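You operate a simulated robot arm through the tools that you are given. There is no shell and no other tool.

You run a simulated two-armed robot. Do the job below in one go: nothing can be reset, and whatever is moved stays where it is left.

## Task
Wipe the pane in the padded case clean and close the case again.
Fine: take the smudge off with the purple block and put it back; lid shut, red catch across. What is to be rubbed or washed off counts as gone when no trace of it is left.

The check looks at the end state, three seconds after you hand in, the way a careful person would. Anything else that was tipped, shoved, dropped, spilled or broken makes it a failure. Lids that push on must go on centred and level and be pressed home; caps that screw on are set level and turned clockwise until they are tight.

## Robot
Two 7-joint arms with fingered hands on one trunk that stands fixed in place. Base frame: the origin is at the foot of the trunk, x ahead of it, y to its left, z up; the work surface is at about z = 800. Lengths are in mm, angles in degrees, forces in N, time in s.
The left shoulder is at [70, 139, 1008], the right one opposite. With the tool pointing down near the work surface each hand reaches from about 460 to 840 mm from the base axis, measured 20 degrees to its own side. Payload 3.9 kg a hand.
The TCP of each hand is the grasp point between the finger pads, 29 mm short of the fingertips. In the tool frame z runs along the fingers and y along their closing line. Largest opening 100 mm; the body of the gripper starts 34 mm behind the TCP. The gripper is a hand of 5 fingers: y runs from the thumb to the fingers, the wrist lies at [-15, -105, -177] in the tool frame, and closing takes about 1.5 s.
Orientation is told as [roll, pitch, yaw] about the base's x, y, z axes, in that order, counted from this pose: with the fingers straight down and the wrist toward the robot, the tool's x, y and z point along [0, 1, 0], [1, 0, 0] and [0, 0, -1] of the base frame.

## Interface
- The arms move only by the tool send_rows. It takes "left_moves", "right_moves" or both (then of equal length, played together; a hand with none holds still); each is text: rows parted by semicolons, each of 6 numbers parted by spaces: the shift along the tool's x, y, z in cm, then the turn, a rotation vector about the tool's x, y, z in degrees. In form: x y z rx ry rz; .... A call has 1 to 20 rows; each row is the pose to reach, as a shift and turn from the pose commanded when the call began, along the tool's axes at that moment. "left_fingers" and "right_fingers" are, for a hand that has rows, the gripper command, from -1 (fully open) to 1 (shut), values between in proportion, set as the call begins (left out, the last holds). Rows are played at 5 a second. More than 50 mm and 8.6 degrees between two rows, or a gripper value outside its range, and nothing of the call is played. Where a pose cannot be reached the arm comes as near as it can. A force on the tool above 40 N (or 10 N above the force at the start of the call, whichever is more), or a blocked arm, ends the call early, and 0.2 s more pass. The fingers move at their own pace (about 153 mm/s each) and stop on an object; they squeeze with about 32 N. The grip force told is the motor's: it shows also when the fingers shut on nothing. Time passes only in rows, and 0.2 s behind the last, so rows that repeat a pose let the fingers close. It gives the time, the measured TCP pose, the force on the tool (base axes), the opening and the grip force at its end, in the units of the frame above (readings bear some noise), with the torque about the TCP (base axes, N m) and any sound that the robot's microphone picked up.
- Cameras (640 x 400 px; columns grow to the right, rows downward): "scene" is now at [135.8, 28.3, 1338.8]; the picture's right is [0.30, -0.95, 0.00], its down [-0.46, -0.15, -0.88] and it looks along [0.83, 0.27, -0.48] (base axes); focal length 295 px, centre (320, 200). "left" rides on the left gripper at [-66, -86, -121] in its tool frame; the picture's right is [-0.76, -0.31, 0.58], its down [0.59, -0.70, 0.40] and it looks along [0.28, 0.64, 0.71] (tool axes); focal length 247 px, centre (320, 200). "right" rides on the right gripper at [66, -86, -121] in its tool frame; the picture's right is [-0.76, 0.31, -0.58], its down [-0.59, -0.70, 0.40] and it looks along [-0.28, 0.64, 0.71] (tool axes); focal length 247 px, centre (320, 200). There is no depth. A picture from a camera that has moved, and an enlarged one, comes with that camera's place and axes in the base frame and with its lens.
- get_image(camera): a new picture of that camera. No time passes.
- move_column(by): slides the trunk up (or, below 0, down) by that many mm; the arms and the scene camera ride with it, the base frame stays. It gives what a move gives, with no picture.
- finger_targets(index, middle, ring, little, thumb_bend, thumb_turn, hand): sets how far each is bent, from 0 (flat) to 1 (curled in); at 0.3 the hand is open as for a grip, at 0.7 the pads meet at the TCP. One left out holds its place. A second passes; each finger stops where it meets its share of the squeeze, and holds until it gets a number again. A gripper value or a shape takes the hand back. It gives what a move gives, with no picture; readings hold the bend of each and the force on index, middle, ring, little, thumb and palm. thumb_turn goes from beside the hand (0) to across from the fingers (1), as for a grip.
- preshape(shape, hand): the hand has 5 fingers and takes this shape, open, in about a second: jaw (thumb against the fingers, like two jaws); tri (thumb and two fingers); tip (a fingertip pinch); poke (one finger out to press); point (the index stretched); flat (the hand flat); cup (the hand cupped); fist (a fist). The gripper value then closes the fingers along that shape, each until it touches; the sizes above hold for jaw. It gives what a move gives, with no picture.
- head_to(pan, tilt): turns the head with the scene camera to pan (to the left, within 86 degrees either way) and tilt (down, from -29 to 69), counted from straight ahead of the robot. It gives what a move gives.
- zoom(camera, box): a new picture of the part [left, top, right, bottom] of that camera's present view, enlarged. No time passes.
- job_done(): hands the job in; it is judged then, once.

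Nothing tells you positions but the pictures and the camera data. Unless the task says otherwise, let go and move clear before handing in.

The tools are called as a command line: name --argument value ..., lists and objects as JSON in quotes. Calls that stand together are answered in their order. send_rows: Moves the arms, as the interface text tells. Its arguments: {"type":"object","properties":{"left_moves":{"type":"string"},"left_fingers":{"type":"number"},"right_moves":{"type":"string"},"right_fingers":{"type":"number"}},"required":[]} The other tools are called the same way: move_column (by) slides the trunk up or down; preshape (shape, hand) gives the hand a shape; finger_targets (index, middle, ring, little, thumb_bend, thumb_turn, hand) moves the fingers one by one; head_to (pan, tilt) turns the head that bears the scene camera; get_image (camera) takes a picture; zoom (camera, box) takes an enlarged picture of a part of a camera's view; job_done () hands the job in.

At the start:

```text
time: 0.0
left_ee_pos: [450.9, 410.8, 1221.8]
left_orientation: [0.0, -0.2, 18.3]
left_contact_force: [0.5, -0.2, -0.6]
left_moment: [-0.01, 0.0, -0.04]
left_opening: 99.8
left_gripper_force: 0.1
left_shape: jaw
left_bend: [0.3, 0.3, 0.3, 0.3, 0.3, 0.98]
left_finger forces: [0.0, 0.0, 0.0, 0.0, 0.0, 0.1]
right_ee_pos: [480.3, -0.4, 1150.7]
right_orientation: [-0.1, -0.1, 18.2]
right_contact_force: [-0.1, 0.9, 0.7]
right_moment: [-0.01, -0.01, 0.0]
right_opening: 100.1
right_gripper_force: 0.0
right_shape: jaw
right_bend: [0.3, 0.3, 0.3, 0.3, 0.3, 0.98]
right_finger forces: [0.0, 0.0, 0.1, 0.1, 0.0, 0.0]
trunk travel left (down, up): [-650.0, 190.0]
head pan, tilt: [17.6, 28.9]
```

scene: 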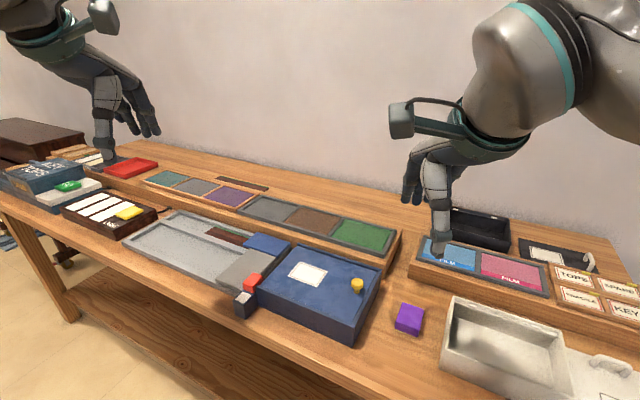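
right: 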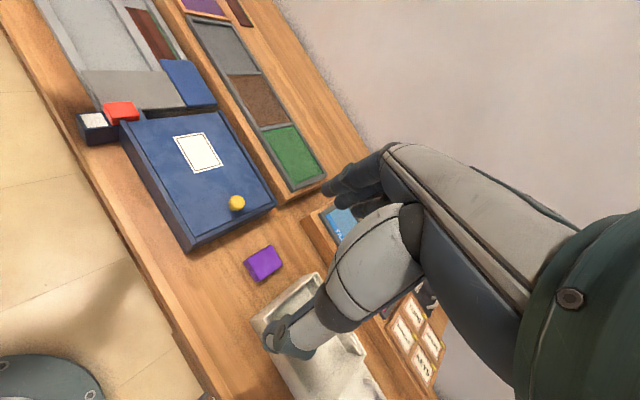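
left: 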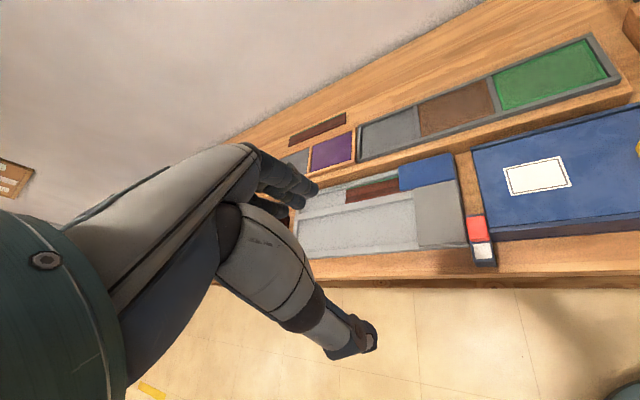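

The blue case sits in the middle of the table with a yellow knob on its lid, a red piece at its left edge and the purple block to its right. I'll take closer pictures before doing anything.

zoom --camera "scene" --box '[220, 220, 440, 358]'

zoom --camera "right" --box '[60, 40, 320, 290]'

zoom --camera "left" --box '[380, 60, 640, 280]'

```text
2.90 times, centred on (330, 289) of scene
camera zoom: at [135.8, 28.3, 1338.8], right [0.3, -0.95, 0.0], down [-0.46, -0.15, -0.88], along [0.83, 0.27, -0.48], focal length 855 px, centre (291, -58)
```

zoom: 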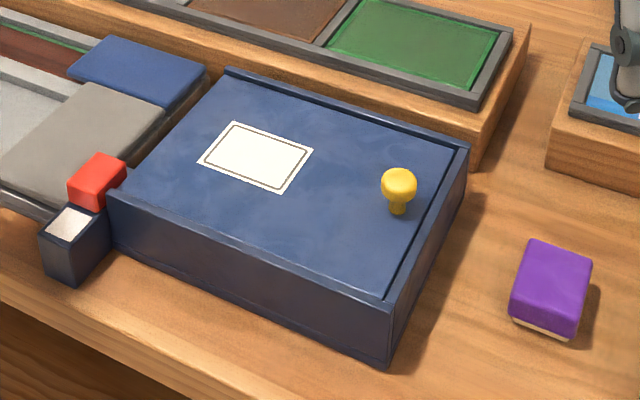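

```text
1.60 times, centred on (190, 165) of right
camera zoom: at [378.2, 34.9, 1270.9], right [0.53, -0.62, 0.58], down [-0.48, -0.78, -0.4], along [0.7, -0.07, -0.71], focal length 395 px, centre (528, 256)
```

zoom: 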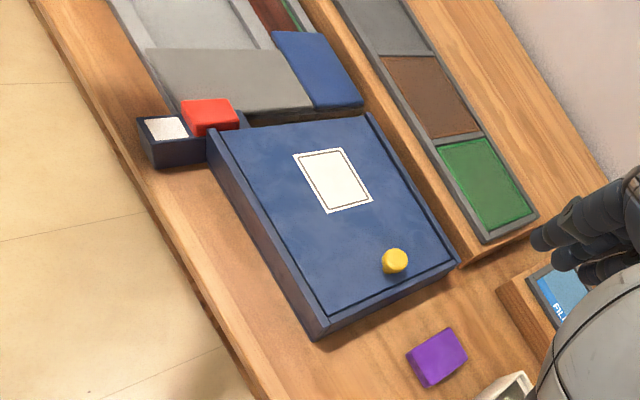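

```text
1.82 times, centred on (510, 170) of left
camera zoom: at [389.5, 321.8, 1344.4], right [-0.05, -0.81, -0.58], down [-0.85, 0.34, -0.4], along [0.52, 0.47, -0.71], focal length 449 px, centre (-26, 254)
```

zoom: 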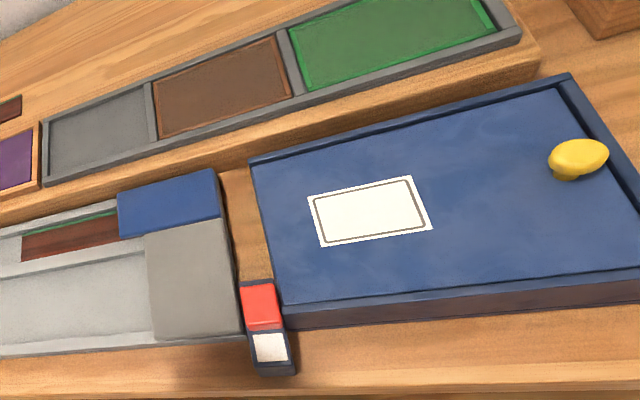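

The blue box seems to have a lid recessed between rims, and the red catch is in a navy channel at its near-left corner. I'll look around the rest of the bench before deciding how the case opens.

head_to --pan 15 --tilt 50

get_image --camera "scene"

```text
time: 0.8
left_ee_pos: [451.4, 410.1, 1223.4]
left_orientation: [0.0, -0.1, 18.2]
left_contact_force: [0.5, -0.6, 0.1]
left_moment: [-0.03, 0.03, 0.0]
left_opening: 99.8
left_gripper_force: 0.0
left_shape: jaw
left_bend: [0.3, 0.3, 0.3, 0.3, 0.3, 0.98]
left_finger forces: [0.0, 0.0, 0.0, 0.0, 0.0, 0.0]
right_ee_pos: [480.3, 0.8, 1150.6]
right_orientation: [-0.1, 0.1, 18.2]
right_contact_force: [0.3, -0.2, -0.3]
right_moment: [-0.03, 0.01, 0.01]
right_opening: 99.5
right_gripper_force: 0.1
right_shape: jaw
right_bend: [0.3, 0.3, 0.3, 0.3, 0.3, 0.98]
right_finger forces: [0.0, 0.1, 0.1, 0.1, 0.1, 0.1]
trunk travel left (down, up): [-650.0, 190.0]
head pan, tilt: [15.0, 50.0]
```

```text
taken
camera scene: at [123.6, 20.8, 1307.7], right [0.26, -0.97, 0.0], down [-0.74, -0.2, -0.64], along [0.62, 0.17, -0.77], focal length 295 px, centre (320, 200)
```

scene: 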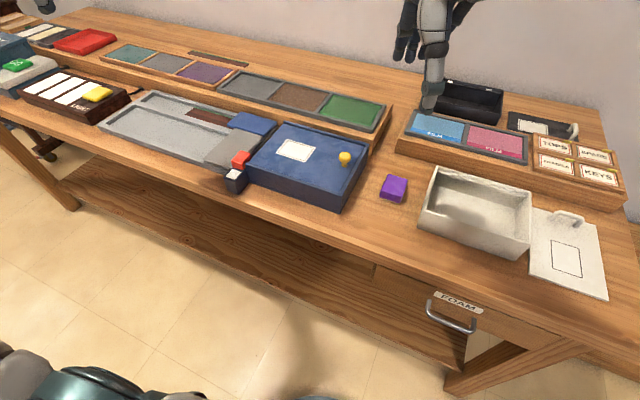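

zoom --camera "scene" --box '[200, 95, 420, 232]'

zoom --camera "scene" --box '[80, 70, 300, 208]'

zoom --camera "scene" --box '[380, 70, 640, 310]'

zoom --camera "scene" --box '[215, 130, 275, 200]'

```text
2.91 times, centred on (310, 164) of scene
camera zoom: at [123.6, 20.8, 1307.7], right [0.26, -0.97, 0.0], down [-0.74, -0.2, -0.64], along [0.62, 0.17, -0.77], focal length 858 px, centre (349, 306)
```

zoom: 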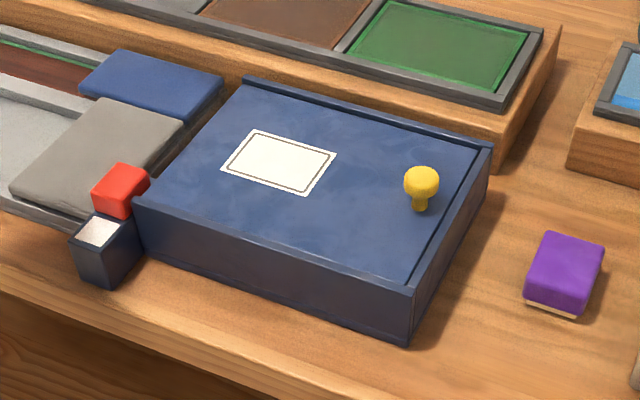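

```text
2.90 times, centred on (190, 139) of scene
camera zoom: at [123.6, 20.8, 1307.7], right [0.26, -0.97, 0.0], down [-0.74, -0.2, -0.64], along [0.62, 0.17, -0.77], focal length 855 px, centre (697, 377)
```

zoom: 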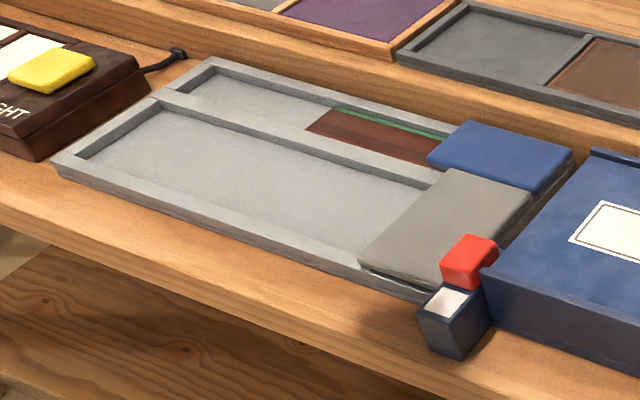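

```text
1.67 times, centred on (510, 190) of scene
camera zoom: at [123.6, 20.8, 1307.7], right [0.26, -0.97, 0.0], down [-0.74, -0.2, -0.64], along [0.62, 0.17, -0.77], focal length 492 px, centre (3, 217)
```

zoom: 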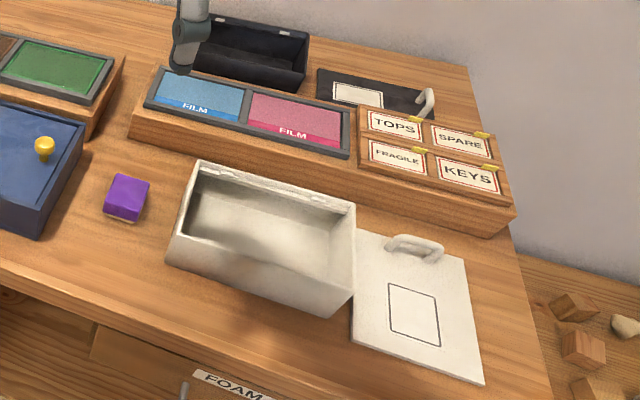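

```text
5.71 times, centred on (245, 165) of scene
camera zoom: at [123.6, 20.8, 1307.7], right [0.26, -0.97, 0.0], down [-0.74, -0.2, -0.64], along [0.62, 0.17, -0.77], focal length 1686 px, centre (749, 400)
```

zoom: 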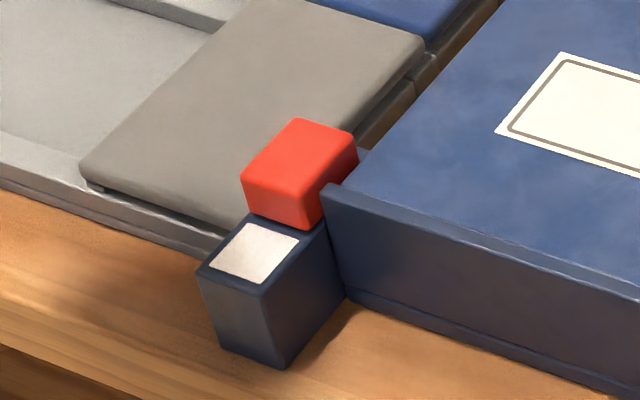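

The box is about 220 × 162 mm and 67 mm high, turned about -9.5°. Its lid slides out to the left once the red catch is drawn toward the robot onto the white patch. I'll bring the left hand over that area to look closer.

send_rows --left_moves "-1.745 0.99 3.7 0 0 4.6; -3.49 1.98 7.4 0 0 9.2; -5.235 2.965 11.1 0 0 13.8; -6.98 3.95 14.8 0 0 18.4; -8.725 4.94 18.5 0 0 23; -10.47 5.93 22.2 0 0 27.7"

get_image --camera "left"

get_image --camera "scene"

```text
time: 2.2
left_ee_pos: [542.4, 328.9, 997.2]
left_orientation: [0.1, 0.0, -9.5]
left_contact_force: [-0.3, 0.1, 0.2]
left_moment: [-0.01, 0.02, -0.02]
left_opening: 99.8
left_gripper_force: 0.1
left_shape: jaw
left_bend: [0.3, 0.3, 0.3, 0.3, 0.3, 0.98]
left_finger forces: [0.1, 0.0, 0.0, 0.0, 0.0, 0.0]
right_ee_pos: [481.5, 0.0, 1149.7]
right_orientation: [0.1, 0.0, 18.2]
right_contact_force: [-0.5, -0.6, 1.0]
right_moment: [-0.02, -0.01, 0.04]
right_opening: 100.0
right_gripper_force: 0.2
right_shape: jaw
right_bend: [0.3, 0.3, 0.3, 0.3, 0.3, 0.98]
right_finger forces: [0.0, 0.0, 0.1, 0.0, 0.0, 0.0]
trunk travel left (down, up): [-650.0, 190.0]
head pan, tilt: [15.0, 50.0]
```

```text
taken
camera left: at [445.9, 278.4, 1120.1], right [-0.43, -0.69, -0.58], down [-0.6, 0.7, -0.4], along [0.68, 0.17, -0.71], focal length 247 px, centre (320, 200)
```

left: 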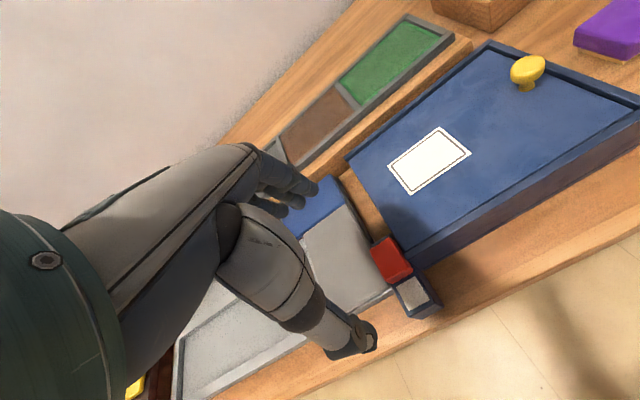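

```text
taken
camera scene: at [124.5, 20.5, 1307.6], right [0.26, -0.97, 0.0], down [-0.74, -0.2, -0.64], along [0.62, 0.17, -0.77], focal length 295 px, centre (320, 200)
```

scene: 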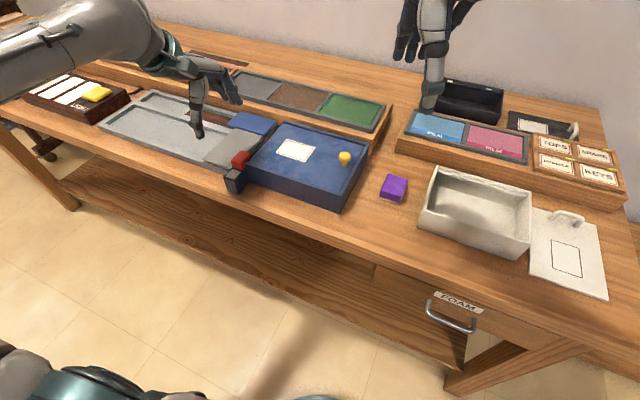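

The left camera now sees the catch, the white patch and the lid clearly. I'll enlarge both views to fix their positions by triangulation.

zoom --camera "left" --box '[340, 200, 468, 330]'

zoom --camera "left" --box '[340, 20, 640, 270]'

zoom --camera "right" --box '[60, 60, 160, 160]'

zoom --camera "scene" --box '[160, 60, 260, 150]'

```text
3.08 times, centred on (404, 265) of left
camera zoom: at [445.9, 278.4, 1120.1], right [-0.43, -0.69, -0.58], down [-0.6, 0.7, -0.4], along [0.68, 0.17, -0.71], focal length 760 px, centre (62, 0)
```

zoom: 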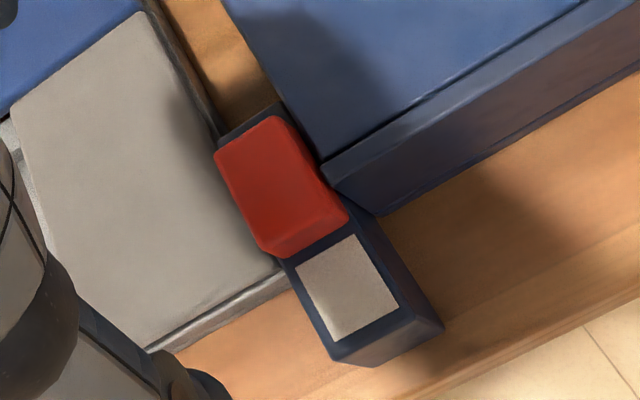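

```text
1.60 times, centred on (490, 145) of left
camera zoom: at [445.9, 278.4, 1120.1], right [-0.43, -0.69, -0.58], down [-0.6, 0.7, -0.4], along [0.68, 0.17, -0.71], focal length 395 px, centre (48, 288)
```

zoom: 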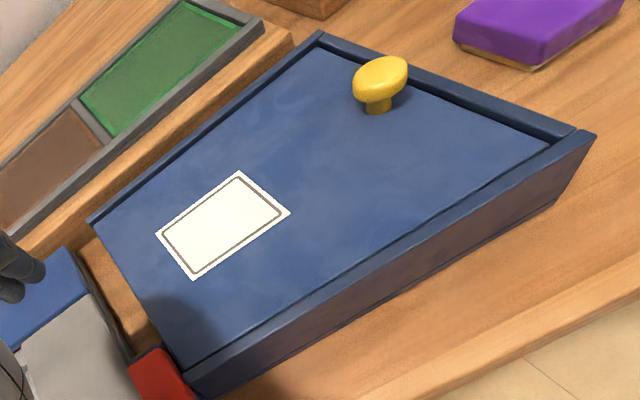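

```text
4.00 times, centred on (110, 110) of right
camera zoom: at [379.2, 34.6, 1270.6], right [0.53, -0.62, 0.58], down [-0.48, -0.78, -0.4], along [0.7, -0.07, -0.71], focal length 988 px, centre (1160, 560)
```

zoom: 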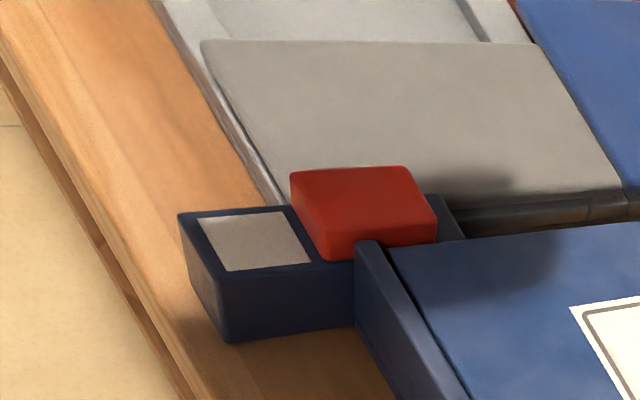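

```text
4.44 times, centred on (210, 105) of scene
camera zoom: at [124.5, 20.5, 1307.6], right [0.26, -0.97, 0.0], down [-0.74, -0.2, -0.64], along [0.62, 0.17, -0.77], focal length 1312 px, centre (809, 622)
```

zoom: 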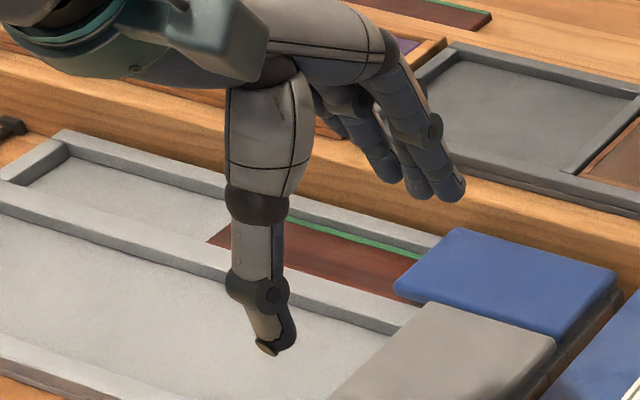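

The catch stands on a ledge at about z 847 with its top at about 870, and is roughly 35 mm long and 25 mm wide. The grey slab next to it is lower, at about 833, so the lid should slide over it. I'll try a fingertip pinch on the left hand and see where the fingers end up.

preshape --hand "left" --shape "tip"

zoom --camera "scene" --box '[140, 40, 280, 200]'

get_image --camera "left"

```text
time: 3.1
left_ee_pos: [540.9, 328.8, 999.8]
left_orientation: [0.1, -0.1, -9.4]
left_contact_force: [-0.3, 0.7, 0.4]
left_moment: [0.01, 0.01, 0.01]
left_opening: 99.8
left_gripper_force: 0.1
left_shape: tip
left_bend: [0.3, 0.98, 0.99, 0.99, 0.3, 0.98]
left_finger forces: [0.0, 0.1, 0.1, 0.1, 0.1, 0.1]
right_ee_pos: [479.9, -0.5, 1150.3]
right_orientation: [0.1, 0.1, 18.1]
right_contact_force: [-0.5, -0.5, -0.4]
right_moment: [0.01, -0.03, 0.02]
right_opening: 99.9
right_gripper_force: 0.0
right_shape: jaw
right_bend: [0.3, 0.3, 0.3, 0.3, 0.3, 0.98]
right_finger forces: [0.1, 0.0, 0.0, 0.0, 0.0, 0.0]
trunk travel left (down, up): [-650.0, 190.0]
head pan, tilt: [15.0, 50.0]
```

```text
2.50 times, centred on (210, 120) of scene
camera zoom: at [123.7, 20.7, 1307.6], right [0.26, -0.97, 0.0], down [-0.74, -0.2, -0.64], along [0.62, 0.17, -0.77], focal length 738 px, centre (595, 400)
```

zoom: 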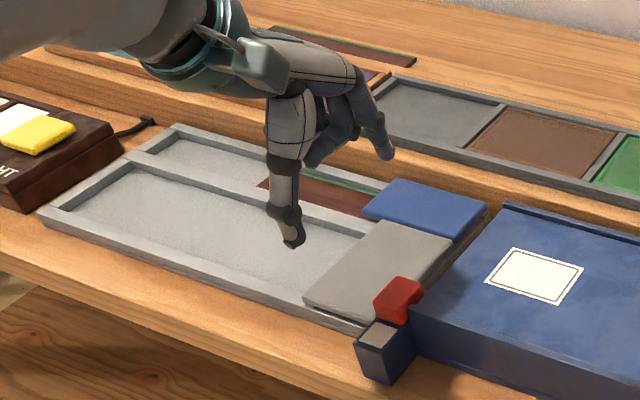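

```text
taken
camera left: at [445.1, 278.7, 1121.4], right [-0.43, -0.7, -0.58], down [-0.6, 0.7, -0.4], along [0.68, 0.17, -0.71], focal length 247 px, centre (320, 200)
```

left: 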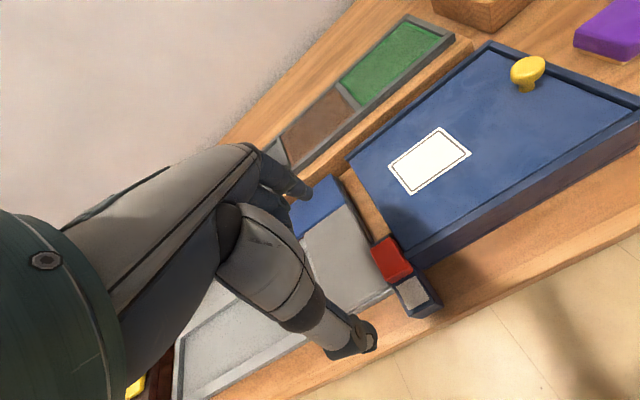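

The index fingertip and thumb face each other along the case's short axis, which suits pinching the catch. I'll move over the catch, stay high and check the alignment.

send_rows --left_moves "-0.45 0.76 2.5 0 0 0; -0.89 1.52 5.0 0 0 0; -0.89 1.52 7.0 0 0 0; -0.89 1.52 7.0 0 0 0" --left_fingers -1

zoom --camera "left" --box '[220, 130, 540, 370]'

zoom --camera "scene" --box '[180, 70, 320, 210]'

zoom --camera "right" --box '[60, 20, 200, 160]'

```text
time: 4.2
left_ee_pos: [554.1, 318.2, 930.1]
left_orientation: [0.1, -0.2, -9.5]
left_contact_force: [1.0, 0.1, -0.5]
left_moment: [0.01, -0.01, 0.02]
left_opening: 99.9
left_gripper_force: 0.0
left_shape: tip
left_bend: [0.3, 0.98, 0.99, 0.99, 0.3, 0.98]
left_finger forces: [0.0, 0.0, 0.1, 0.0, 0.1, 0.1]
right_ee_pos: [480.2, 0.6, 1150.8]
right_orientation: [0.0, 0.0, 18.2]
right_contact_force: [0.0, 0.6, -0.3]
right_moment: [0.02, -0.05, 0.0]
right_opening: 99.8
right_gripper_force: 0.1
right_shape: jaw
right_bend: [0.3, 0.3, 0.3, 0.3, 0.3, 0.98]
right_finger forces: [0.0, 0.0, 0.0, 0.1, 0.1, 0.0]
trunk travel left (down, up): [-650.0, 190.0]
head pan, tilt: [15.0, 50.0]
```

```text
1.67 times, centred on (380, 250) of left
camera zoom: at [458.7, 268.0, 1051.3], right [-0.43, -0.7, -0.58], down [-0.6, 0.7, -0.4], along [0.68, 0.17, -0.71], focal length 412 px, centre (220, 117)
```

zoom: 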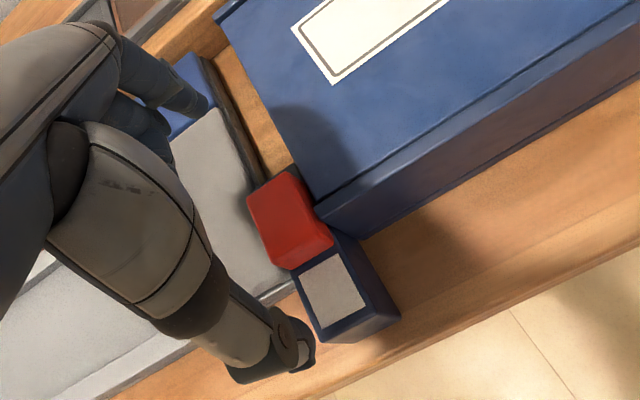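

```text
2.86 times, centred on (250, 140) of scene
camera zoom: at [123.5, 20.8, 1307.6], right [0.26, -0.97, 0.0], down [-0.74, -0.2, -0.64], along [0.62, 0.17, -0.77], focal length 843 px, centre (520, 371)
```

zoom: 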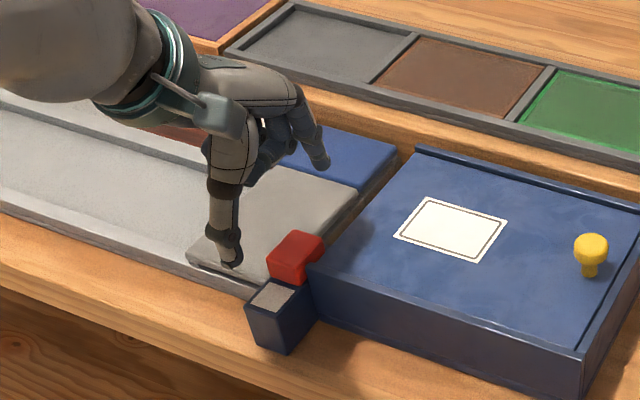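

```text
2.86 times, centred on (130, 90) of right
camera zoom: at [378.2, 34.9, 1270.9], right [0.53, -0.62, 0.58], down [-0.48, -0.78, -0.4], along [0.7, -0.07, -0.71], focal length 706 px, centre (863, 514)
```

zoom: 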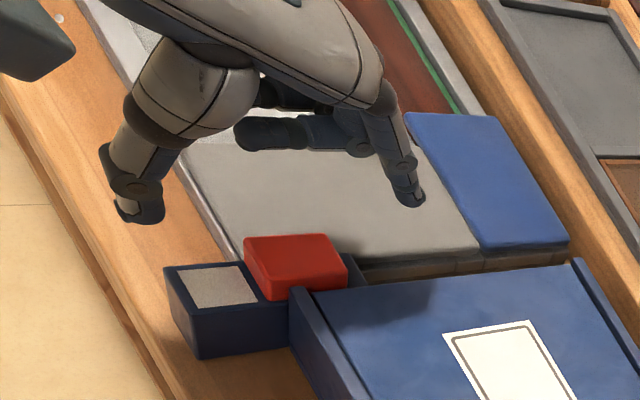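

The estimates match the pictures: the index is behind the catch, the thumb in front, and both are lined up with it. I'll go down until the fingertips are just above the ledge.

send_rows --left_moves "0 0 1.6 0 0 0; 0 0 3.2 0 0 0; 0 0 4.8 0 0 0; 0 0 4.8 0 0 0"

zoom --camera "left" --box '[220, 130, 540, 370]'

zoom --camera "scene" --box '[180, 90, 300, 210]'

zoom --camera "right" --box '[60, 20, 200, 160]'

```text
time: 5.2
left_ee_pos: [553.1, 316.9, 882.8]
left_orientation: [0.1, -0.2, -9.5]
left_contact_force: [0.0, -0.5, 0.2]
left_moment: [0.01, -0.03, 0.0]
left_opening: 99.6
left_gripper_force: 0.1
left_shape: tip
left_bend: [0.3, 0.98, 0.99, 0.99, 0.3, 0.98]
left_finger forces: [0.0, 0.0, 0.0, 0.0, 0.0, 0.0]
right_ee_pos: [478.8, -1.4, 1150.9]
right_orientation: [0.0, 0.0, 18.2]
right_contact_force: [-0.1, 0.3, -0.2]
right_moment: [-0.03, 0.0, 0.01]
right_opening: 99.6
right_gripper_force: 0.1
right_shape: jaw
right_bend: [0.3, 0.3, 0.3, 0.3, 0.3, 0.98]
right_finger forces: [0.1, 0.1, 0.1, 0.0, 0.0, 0.1]
trunk travel left (down, up): [-650.0, 190.0]
head pan, tilt: [15.0, 50.0]
```

```text
1.67 times, centred on (380, 250) of left
camera zoom: at [458.3, 266.7, 1004.3], right [-0.43, -0.7, -0.58], down [-0.6, 0.7, -0.4], along [0.68, 0.17, -0.71], focal length 412 px, centre (220, 117)
```

zoom: 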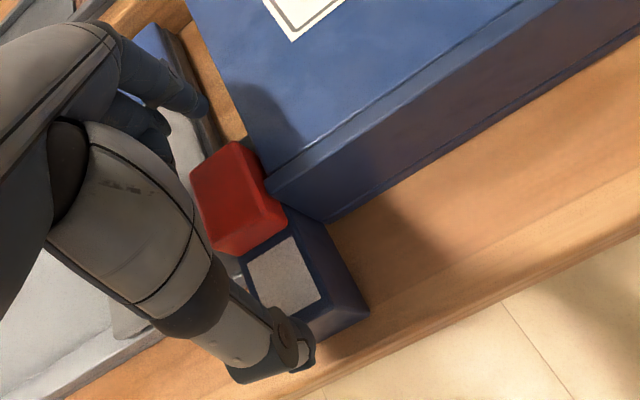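

```text
3.33 times, centred on (240, 150) of scene
camera zoom: at [123.4, 20.8, 1307.7], right [0.26, -0.97, 0.0], down [-0.74, -0.2, -0.64], along [0.62, 0.17, -0.77], focal length 984 px, centre (587, 367)
```

zoom: 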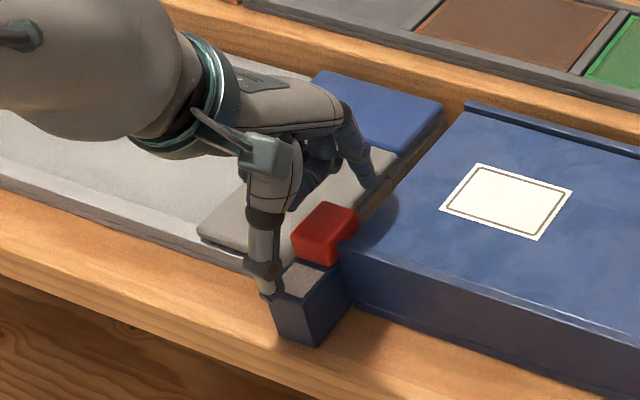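

```text
2.86 times, centred on (130, 90) of right
camera zoom: at [378.0, 35.0, 1271.0], right [0.53, -0.62, 0.58], down [-0.48, -0.78, -0.4], along [0.7, -0.07, -0.71], focal length 706 px, centre (863, 514)
```

zoom: 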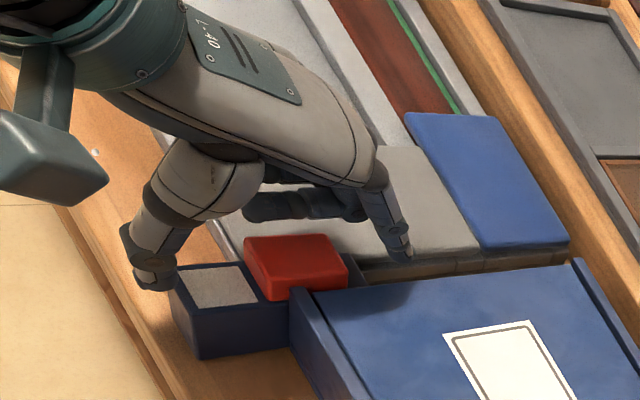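

Both tips are at about z 857, just above the ledge, on either side of the catch. I'll close the pinch on it.

send_rows --left_moves "0 0 0 0 0 0; 0 0 0 0 0 0; 0 0 0 0 0 0; 0 0 0 0 0 0; 0 0 0 0 0 0; 0 0 0 0 0 0; 0 0 0 0 0 0; 0 0 0 0 0 0" --left_fingers 1

zoom --camera "left" --box '[220, 130, 540, 370]'

zoom --camera "scene" --box '[180, 90, 300, 210]'

zoom --camera "right" --box '[60, 20, 200, 160]'

```text
time: 7.0
left_ee_pos: [554.0, 316.9, 881.5]
left_orientation: [0.0, -0.1, -9.4]
left_contact_force: [-0.9, -0.2, -2.9]
left_moment: [0.0, -0.01, -0.02]
left_opening: 34.5
left_gripper_force: 32.2
left_shape: tip
left_bend: [0.49, 1.0, 1.0, 1.0, 0.45, 1.0]
left_finger forces: [27.8, 0.0, 0.1, 0.0, 28.8, 0.0]
right_ee_pos: [480.2, -0.7, 1150.2]
right_orientation: [0.0, 0.0, 18.2]
right_contact_force: [0.5, -0.5, -1.0]
right_moment: [-0.01, -0.02, -0.01]
right_opening: 99.6
right_gripper_force: 0.1
right_shape: jaw
right_bend: [0.3, 0.3, 0.3, 0.3, 0.3, 0.98]
right_finger forces: [0.1, 0.0, 0.0, 0.0, 0.1, 0.1]
trunk travel left (down, up): [-650.0, 190.0]
head pan, tilt: [15.0, 50.0]
```

```text
1.67 times, centred on (380, 250) of left
camera zoom: at [458.6, 266.7, 1004.4], right [-0.43, -0.7, -0.58], down [-0.6, 0.7, -0.4], along [0.68, 0.17, -0.71], focal length 412 px, centre (220, 117)
```

zoom: 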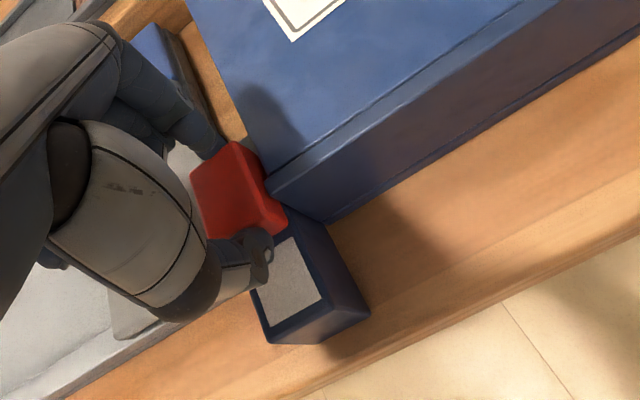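

```text
3.33 times, centred on (240, 150) of scene
camera zoom: at [123.7, 20.9, 1307.6], right [0.26, -0.97, 0.0], down [-0.74, -0.2, -0.64], along [0.62, 0.17, -0.77], focal length 984 px, centre (587, 367)
```

zoom: 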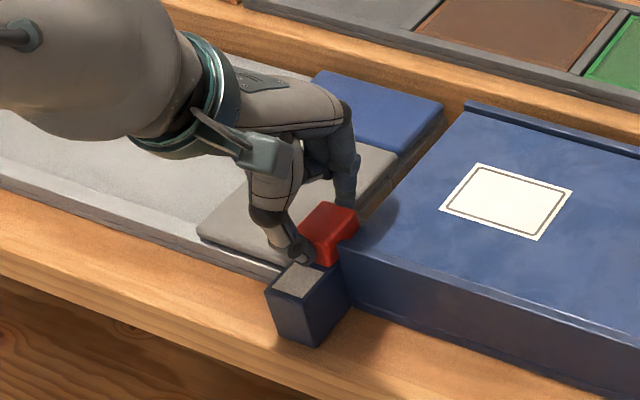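

```text
2.86 times, centred on (130, 90) of right
camera zoom: at [378.4, 35.1, 1270.8], right [0.53, -0.62, 0.58], down [-0.48, -0.78, -0.4], along [0.7, -0.07, -0.71], focal length 706 px, centre (863, 514)
```

zoom: 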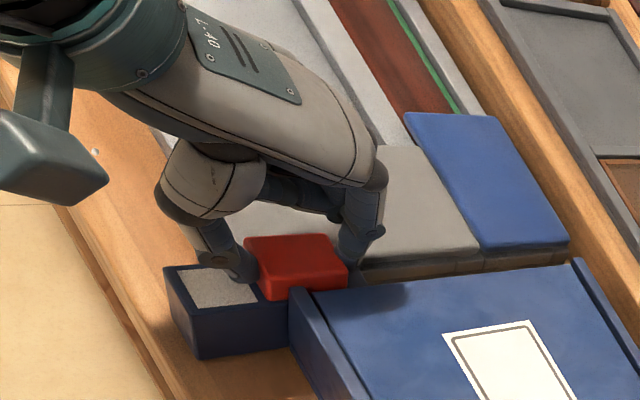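

The pinch holds the catch, with an opening of 34.5 mm. I'll draw it toward the robot in small steps and watch the force.

send_rows --left_moves "0 -0.4 0 0 0 0; 0 -0.8 0 0 0 0; 0 -1.2 0 0 0 0; 0 -1.6 0 0 0 0; 0 -2.0 0 0 0 0; 0 -2.0 0 0 0 0"

zoom --camera "left" --box '[220, 130, 540, 370]'

zoom --camera "right" --box '[60, 20, 200, 160]'

```text
time: 8.3
left_ee_pos: [535.4, 321.8, 882.5]
left_orientation: [0.2, 0.0, -9.5]
left_contact_force: [-1.3, -6.7, -5.1]
left_moment: [-0.15, -0.01, -0.11]
left_opening: 34.4
left_gripper_force: 32.2
left_shape: tip
left_bend: [0.48, 1.0, 1.0, 1.0, 0.46, 1.0]
left_finger forces: [28.5, 0.1, 0.0, 0.0, 28.4, 0.0]
right_ee_pos: [478.6, -0.8, 1150.8]
right_orientation: [-0.1, 0.0, 18.2]
right_contact_force: [-0.1, 0.2, -1.1]
right_moment: [-0.03, 0.03, 0.03]
right_opening: 100.0
right_gripper_force: 0.0
right_shape: jaw
right_bend: [0.3, 0.3, 0.3, 0.3, 0.3, 0.98]
right_finger forces: [0.0, 0.0, 0.0, 0.1, 0.0, 0.0]
trunk travel left (down, up): [-650.0, 190.0]
head pan, tilt: [15.0, 50.0]
```

```text
1.67 times, centred on (380, 250) of left
camera zoom: at [438.9, 271.2, 1004.6], right [-0.43, -0.7, -0.58], down [-0.6, 0.7, -0.4], along [0.68, 0.17, -0.71], focal length 412 px, centre (220, 117)
```

zoom: 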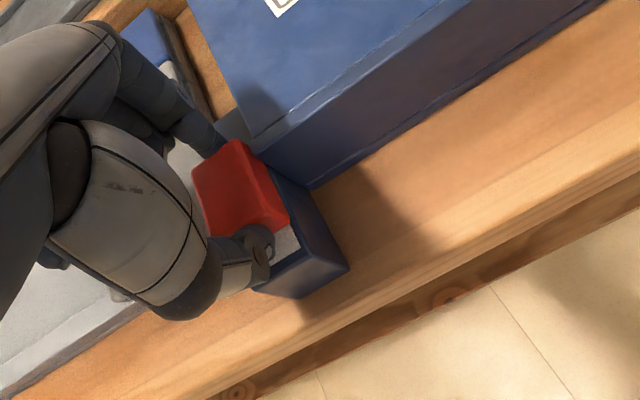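

```text
2.86 times, centred on (130, 90) of right
camera zoom: at [378.8, 34.2, 1270.7], right [0.53, -0.62, 0.58], down [-0.48, -0.78, -0.4], along [0.7, -0.07, -0.71], focal length 706 px, centre (863, 514)
```

zoom: 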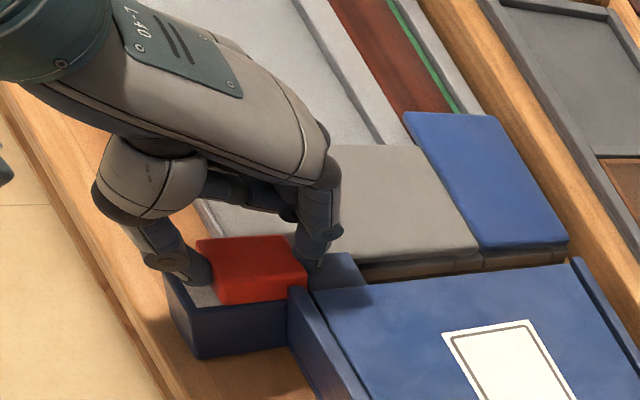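

The catch slides along and the small sideways force suggests the track is a little less turned than I assumed. I'll keep pulling with a slight correction to the right.

send_rows --left_moves "-0.05 -0.3 0 0 0 0; -0.07 -0.6 0 0 0 0; -0.09 -0.9 0 0 0 0; -0.11 -1.2 0 0 0 0; -0.11 -1.2 0 0 0 0"

zoom --camera "right" --box '[60, 20, 200, 160]'

```text
time: 9.6
left_ee_pos: [523.0, 322.6, 881.2]
left_orientation: [0.1, 0.0, -9.5]
left_contact_force: [2.5, -3.1, -4.4]
left_moment: [-0.06, -0.07, -0.03]
left_opening: 34.8
left_gripper_force: 31.9
left_shape: tip
left_bend: [0.47, 1.0, 1.0, 1.0, 0.46, 1.0]
left_finger forces: [29.5, 0.1, 0.0, 0.0, 26.8, 0.0]
right_ee_pos: [480.8, -0.1, 1149.4]
right_orientation: [0.0, 0.0, 18.2]
right_contact_force: [-0.6, 0.0, 0.5]
right_moment: [0.01, -0.02, -0.01]
right_opening: 99.8
right_gripper_force: 0.0
right_shape: jaw
right_bend: [0.3, 0.3, 0.3, 0.3, 0.3, 0.98]
right_finger forces: [0.0, 0.0, 0.1, 0.0, 0.0, 0.0]
trunk travel left (down, up): [-650.0, 190.0]
head pan, tilt: [15.0, 50.0]
```

```text
2.86 times, centred on (130, 90) of right
camera zoom: at [379.2, 34.8, 1270.6], right [0.53, -0.62, 0.58], down [-0.48, -0.78, -0.4], along [0.7, -0.07, -0.71], focal length 706 px, centre (863, 514)
```

zoom: 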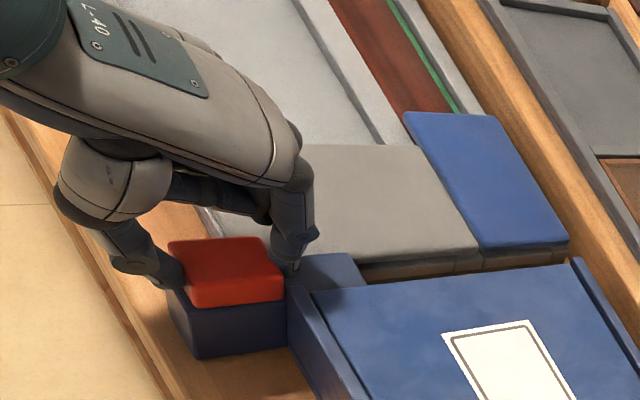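

The catch's near face is now about level with the ledge's end. I'll feel for the end stop with a couple more millimetres.

send_rows --left_moves "-0.01 -0.15 0 0 0 0; -0.03 -0.3 0 0 0 0; -0.03 -0.3 0 0 0 0"

zoom --camera "right" --box '[60, 20, 200, 160]'

```text
time: 10.3
left_ee_pos: [519.2, 323.1, 882.2]
left_orientation: [0.1, -0.1, -9.5]
left_contact_force: [4.3, -2.1, -2.1]
left_moment: [-0.08, -0.21, -0.04]
left_opening: 35.5
left_gripper_force: 31.8
left_shape: tip
left_bend: [0.45, 1.0, 1.0, 1.0, 0.49, 1.0]
left_finger forces: [29.7, 0.0, 0.0, 0.0, 25.0, 0.0]
right_ee_pos: [480.0, -0.6, 1150.2]
right_orientation: [0.0, 0.0, 18.1]
right_contact_force: [-0.6, 0.1, 0.3]
right_moment: [-0.02, 0.03, 0.04]
right_opening: 99.6
right_gripper_force: 0.0
right_shape: jaw
right_bend: [0.3, 0.3, 0.3, 0.3, 0.3, 0.98]
right_finger forces: [0.0, 0.0, 0.0, 0.0, 0.0, 0.0]
trunk travel left (down, up): [-650.0, 190.0]
head pan, tilt: [15.0, 50.0]
```

```text
2.86 times, centred on (130, 90) of right
camera zoom: at [379.2, 34.6, 1270.6], right [0.53, -0.62, 0.58], down [-0.48, -0.78, -0.4], along [0.7, -0.07, -0.71], focal length 706 px, centre (863, 514)
```

zoom: 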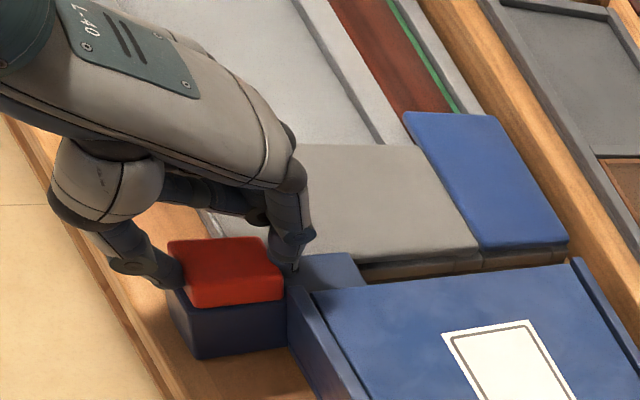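

The catch has hit its end stop, clear of the lid's path. I'll let go and lift the left hand.

send_rows --left_moves "0 0.2 0 0 0 0; 0 0.2 0 0 0 0; 0 0.2 0 0 0 0; 0 0.2 0 0 0 0; 0 0.2 -2 0 0 0; 0 0.2 -5 0 0 0; 0 0.2 -10 0 0 0; 0 0.2 -14 0 0 0; 0 0.2 -14 0 0 0" --left_fingers -1

get_image --camera "left"

zoom --camera "scene" --box '[200, 95, 420, 232]'

zoom --camera "right" --box '[60, 20, 260, 200]'

```text
time: 12.3
left_ee_pos: [520.3, 325.3, 1022.0]
left_orientation: [0.0, -0.2, -9.5]
left_contact_force: [0.0, -0.4, 0.0]
left_moment: [-0.05, 0.01, 0.01]
left_opening: 99.8
left_gripper_force: 0.1
left_shape: tip
left_bend: [0.3, 0.98, 0.99, 0.99, 0.3, 0.98]
left_finger forces: [0.0, 0.0, 0.0, 0.1, 0.0, 0.0]
right_ee_pos: [480.6, 1.5, 1150.6]
right_orientation: [0.0, 0.1, 18.2]
right_contact_force: [0.4, -0.5, 0.3]
right_moment: [0.02, -0.02, -0.03]
right_opening: 99.5
right_gripper_force: 0.0
right_shape: jaw
right_bend: [0.3, 0.3, 0.3, 0.3, 0.3, 0.98]
right_finger forces: [0.0, 0.1, 0.0, 0.0, 0.1, 0.0]
trunk travel left (down, up): [-650.0, 190.0]
head pan, tilt: [15.0, 50.0]
```

```text
taken
camera left: at [424.6, 274.0, 1144.0], right [-0.43, -0.7, -0.58], down [-0.6, 0.7, -0.4], along [0.68, 0.17, -0.71], focal length 247 px, centre (320, 200)
```

left: 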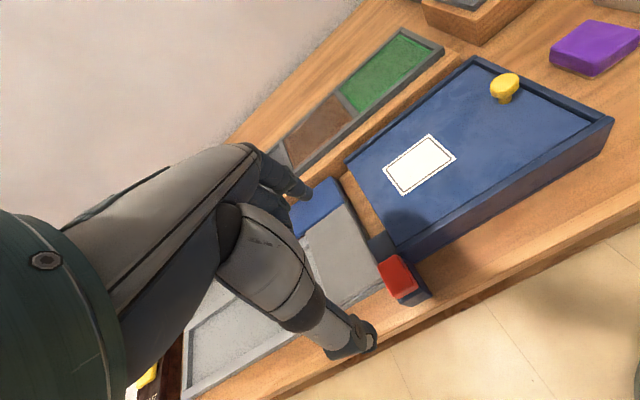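

```text
2.91 times, centred on (310, 164) of scene
camera zoom: at [123.9, 21.2, 1307.6], right [0.26, -0.97, 0.0], down [-0.74, -0.2, -0.64], along [0.62, 0.17, -0.77], focal length 858 px, centre (349, 306)
```

zoom: 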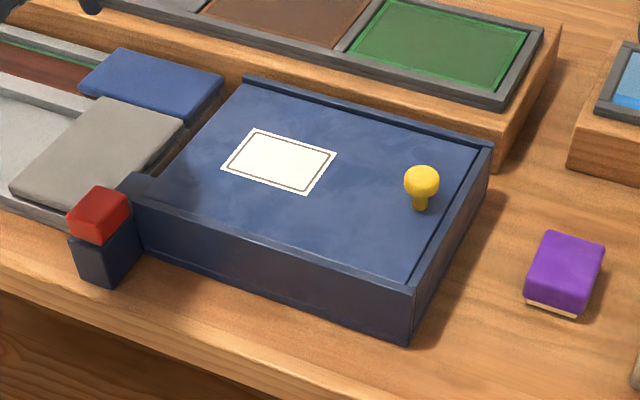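

```text
2.22 times, centred on (160, 110) of right
camera zoom: at [378.5, 35.3, 1270.8], right [0.53, -0.62, 0.58], down [-0.48, -0.78, -0.4], along [0.7, -0.07, -0.71], focal length 549 px, centre (676, 400)
```

zoom: 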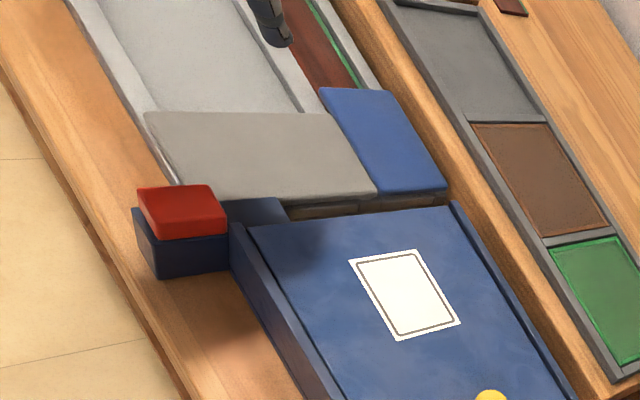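

The catch is open and the knob's centre triangulates to about (594, 92, 886). I'll move the right hand aside to make room and bring the left hand over the knob in a three-finger shape.

preshape --hand "left" --shape "tri"

send_rows --right_moves "-3.9 -0.22 0 0 0 0; -7.8 -0.44 0 0 0 0; -11.7 -0.66 0 0 0 0; -15.5 -0.88 0 0 0 0; -15.5 -0.88 0 0 0 0" --left_moves "0 0 0 0 0 0; -3 2 0 0 0 0; -6 4 0 0 0 0; -9 6 0 0 0 0; -12 8 0 0 0 0"

send_rows --left_moves "-3.3 1.1 2.1 0 0 0; -6.6 2.2 4.2 0 0 0; -9.79 3.12 6.2 0 0 0; -9.79 3.12 6.2 0 0 0"

get_image --camera "left"

zoom --camera "scene" --box '[240, 60, 420, 210]'

get_image --camera "right"

```text
time: 13.2
left_ee_pos: [520.0, 325.3, 1021.4]
left_orientation: [0.1, -0.1, -9.5]
left_contact_force: [-0.4, -0.4, -0.8]
left_moment: [0.01, 0.04, -0.01]
left_opening: 99.8
left_gripper_force: 0.0
left_shape: tri
left_bend: [0.3, 0.3, 0.99, 0.99, 0.3, 0.98]
left_finger forces: [0.0, 0.1, 0.0, 0.0, 0.0, 0.0]
right_ee_pos: [480.0, -0.1, 1149.9]
right_orientation: [0.0, 0.0, 18.2]
right_contact_force: [0.6, -1.0, -0.6]
right_moment: [0.04, 0.0, -0.01]
right_opening: 99.8
right_gripper_force: 0.1
right_shape: jaw
right_bend: [0.3, 0.3, 0.3, 0.3, 0.3, 0.98]
right_finger forces: [0.0, 0.0, 0.1, 0.1, 0.1, 0.1]
trunk travel left (down, up): [-650.0, 190.0]
head pan, tilt: [15.0, 50.0]
```

```text
time: 14.4
left_ee_pos: [580.4, 191.2, 1023.0]
left_orientation: [0.0, -0.1, -9.5]
left_contact_force: [-0.7, 0.0, 0.3]
left_moment: [0.01, 0.02, 0.0]
left_opening: 100.1
left_gripper_force: 0.1
left_shape: tri
left_bend: [0.3, 0.3, 0.99, 0.99, 0.3, 0.98]
left_finger forces: [0.1, 0.1, 0.0, 0.1, 0.0, 0.1]
right_ee_pos: [502.8, -85.8, 1150.1]
right_orientation: [0.2, -0.1, 18.0]
right_contact_force: [-0.1, 1.2, -0.6]
right_moment: [0.04, 0.0, 0.02]
right_opening: 99.9
right_gripper_force: 0.0
right_shape: jaw
right_bend: [0.3, 0.3, 0.3, 0.3, 0.3, 0.98]
right_finger forces: [0.0, 0.0, 0.0, 0.1, 0.0, 0.1]
right hand out of reach, approached as far as the arm can: row 3, 4, 5
trunk travel left (down, up): [-650.0, 190.0]
head pan, tilt: [15.0, 50.0]
```

```text
time: 15.4
left_ee_pos: [592.2, 89.3, 960.8]
left_orientation: [0.0, -0.1, -9.5]
left_contact_force: [-0.5, -0.1, 0.3]
left_moment: [0.0, 0.0, 0.02]
left_opening: 99.8
left_gripper_force: 0.1
left_shape: tri
left_bend: [0.3, 0.3, 0.99, 0.99, 0.3, 0.98]
left_finger forces: [0.0, 0.0, 0.0, 0.1, 0.1, 0.0]
right_ee_pos: [503.3, -84.6, 1149.8]
right_orientation: [0.0, 0.0, 17.9]
right_contact_force: [-0.5, 0.5, -0.5]
right_moment: [-0.02, 0.0, -0.01]
right_opening: 100.0
right_gripper_force: 0.2
right_shape: jaw
right_bend: [0.3, 0.3, 0.3, 0.3, 0.3, 0.98]
right_finger forces: [0.0, 0.0, 0.0, 0.0, 0.1, 0.0]
trunk travel left (down, up): [-650.0, 190.0]
head pan, tilt: [15.0, 50.0]
```

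```text
taken
camera left: at [497.7, 39.5, 1083.9], right [-0.43, -0.7, -0.58], down [-0.6, 0.7, -0.4], along [0.68, 0.17, -0.71], focal length 247 px, centre (320, 200)
```

left: 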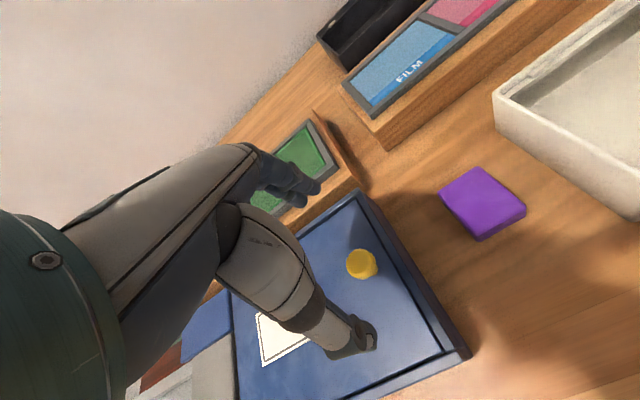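

```text
2.67 times, centred on (330, 135) of scene
camera zoom: at [123.3, 21.3, 1307.7], right [0.26, -0.97, 0.0], down [-0.74, -0.2, -0.64], along [0.62, 0.17, -0.77], focal length 787 px, centre (293, 373)
```

zoom: 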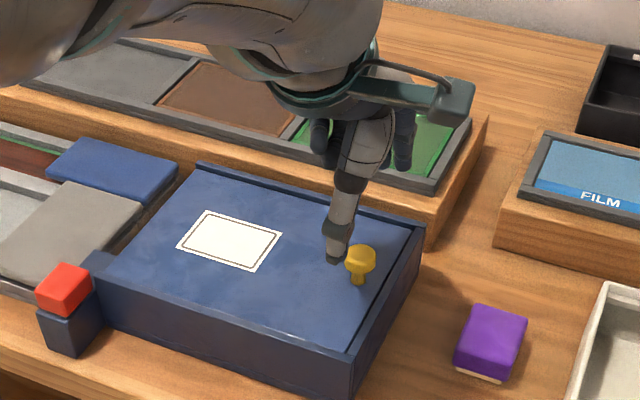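

```text
taken
camera right: at [400.8, -49.5, 1270.6], right [0.53, -0.62, 0.58], down [-0.48, -0.78, -0.4], along [0.7, -0.07, -0.71], focal length 247 px, centre (320, 200)
```

right: 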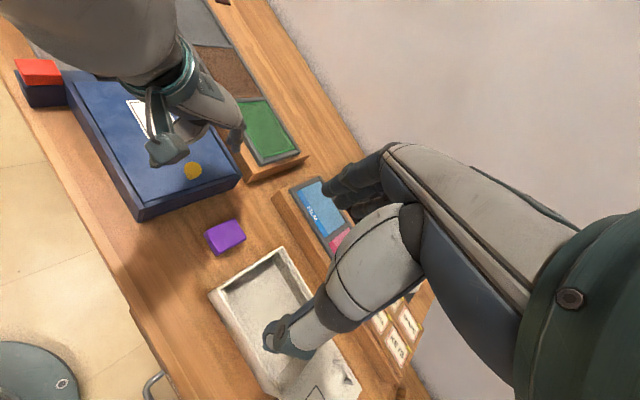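

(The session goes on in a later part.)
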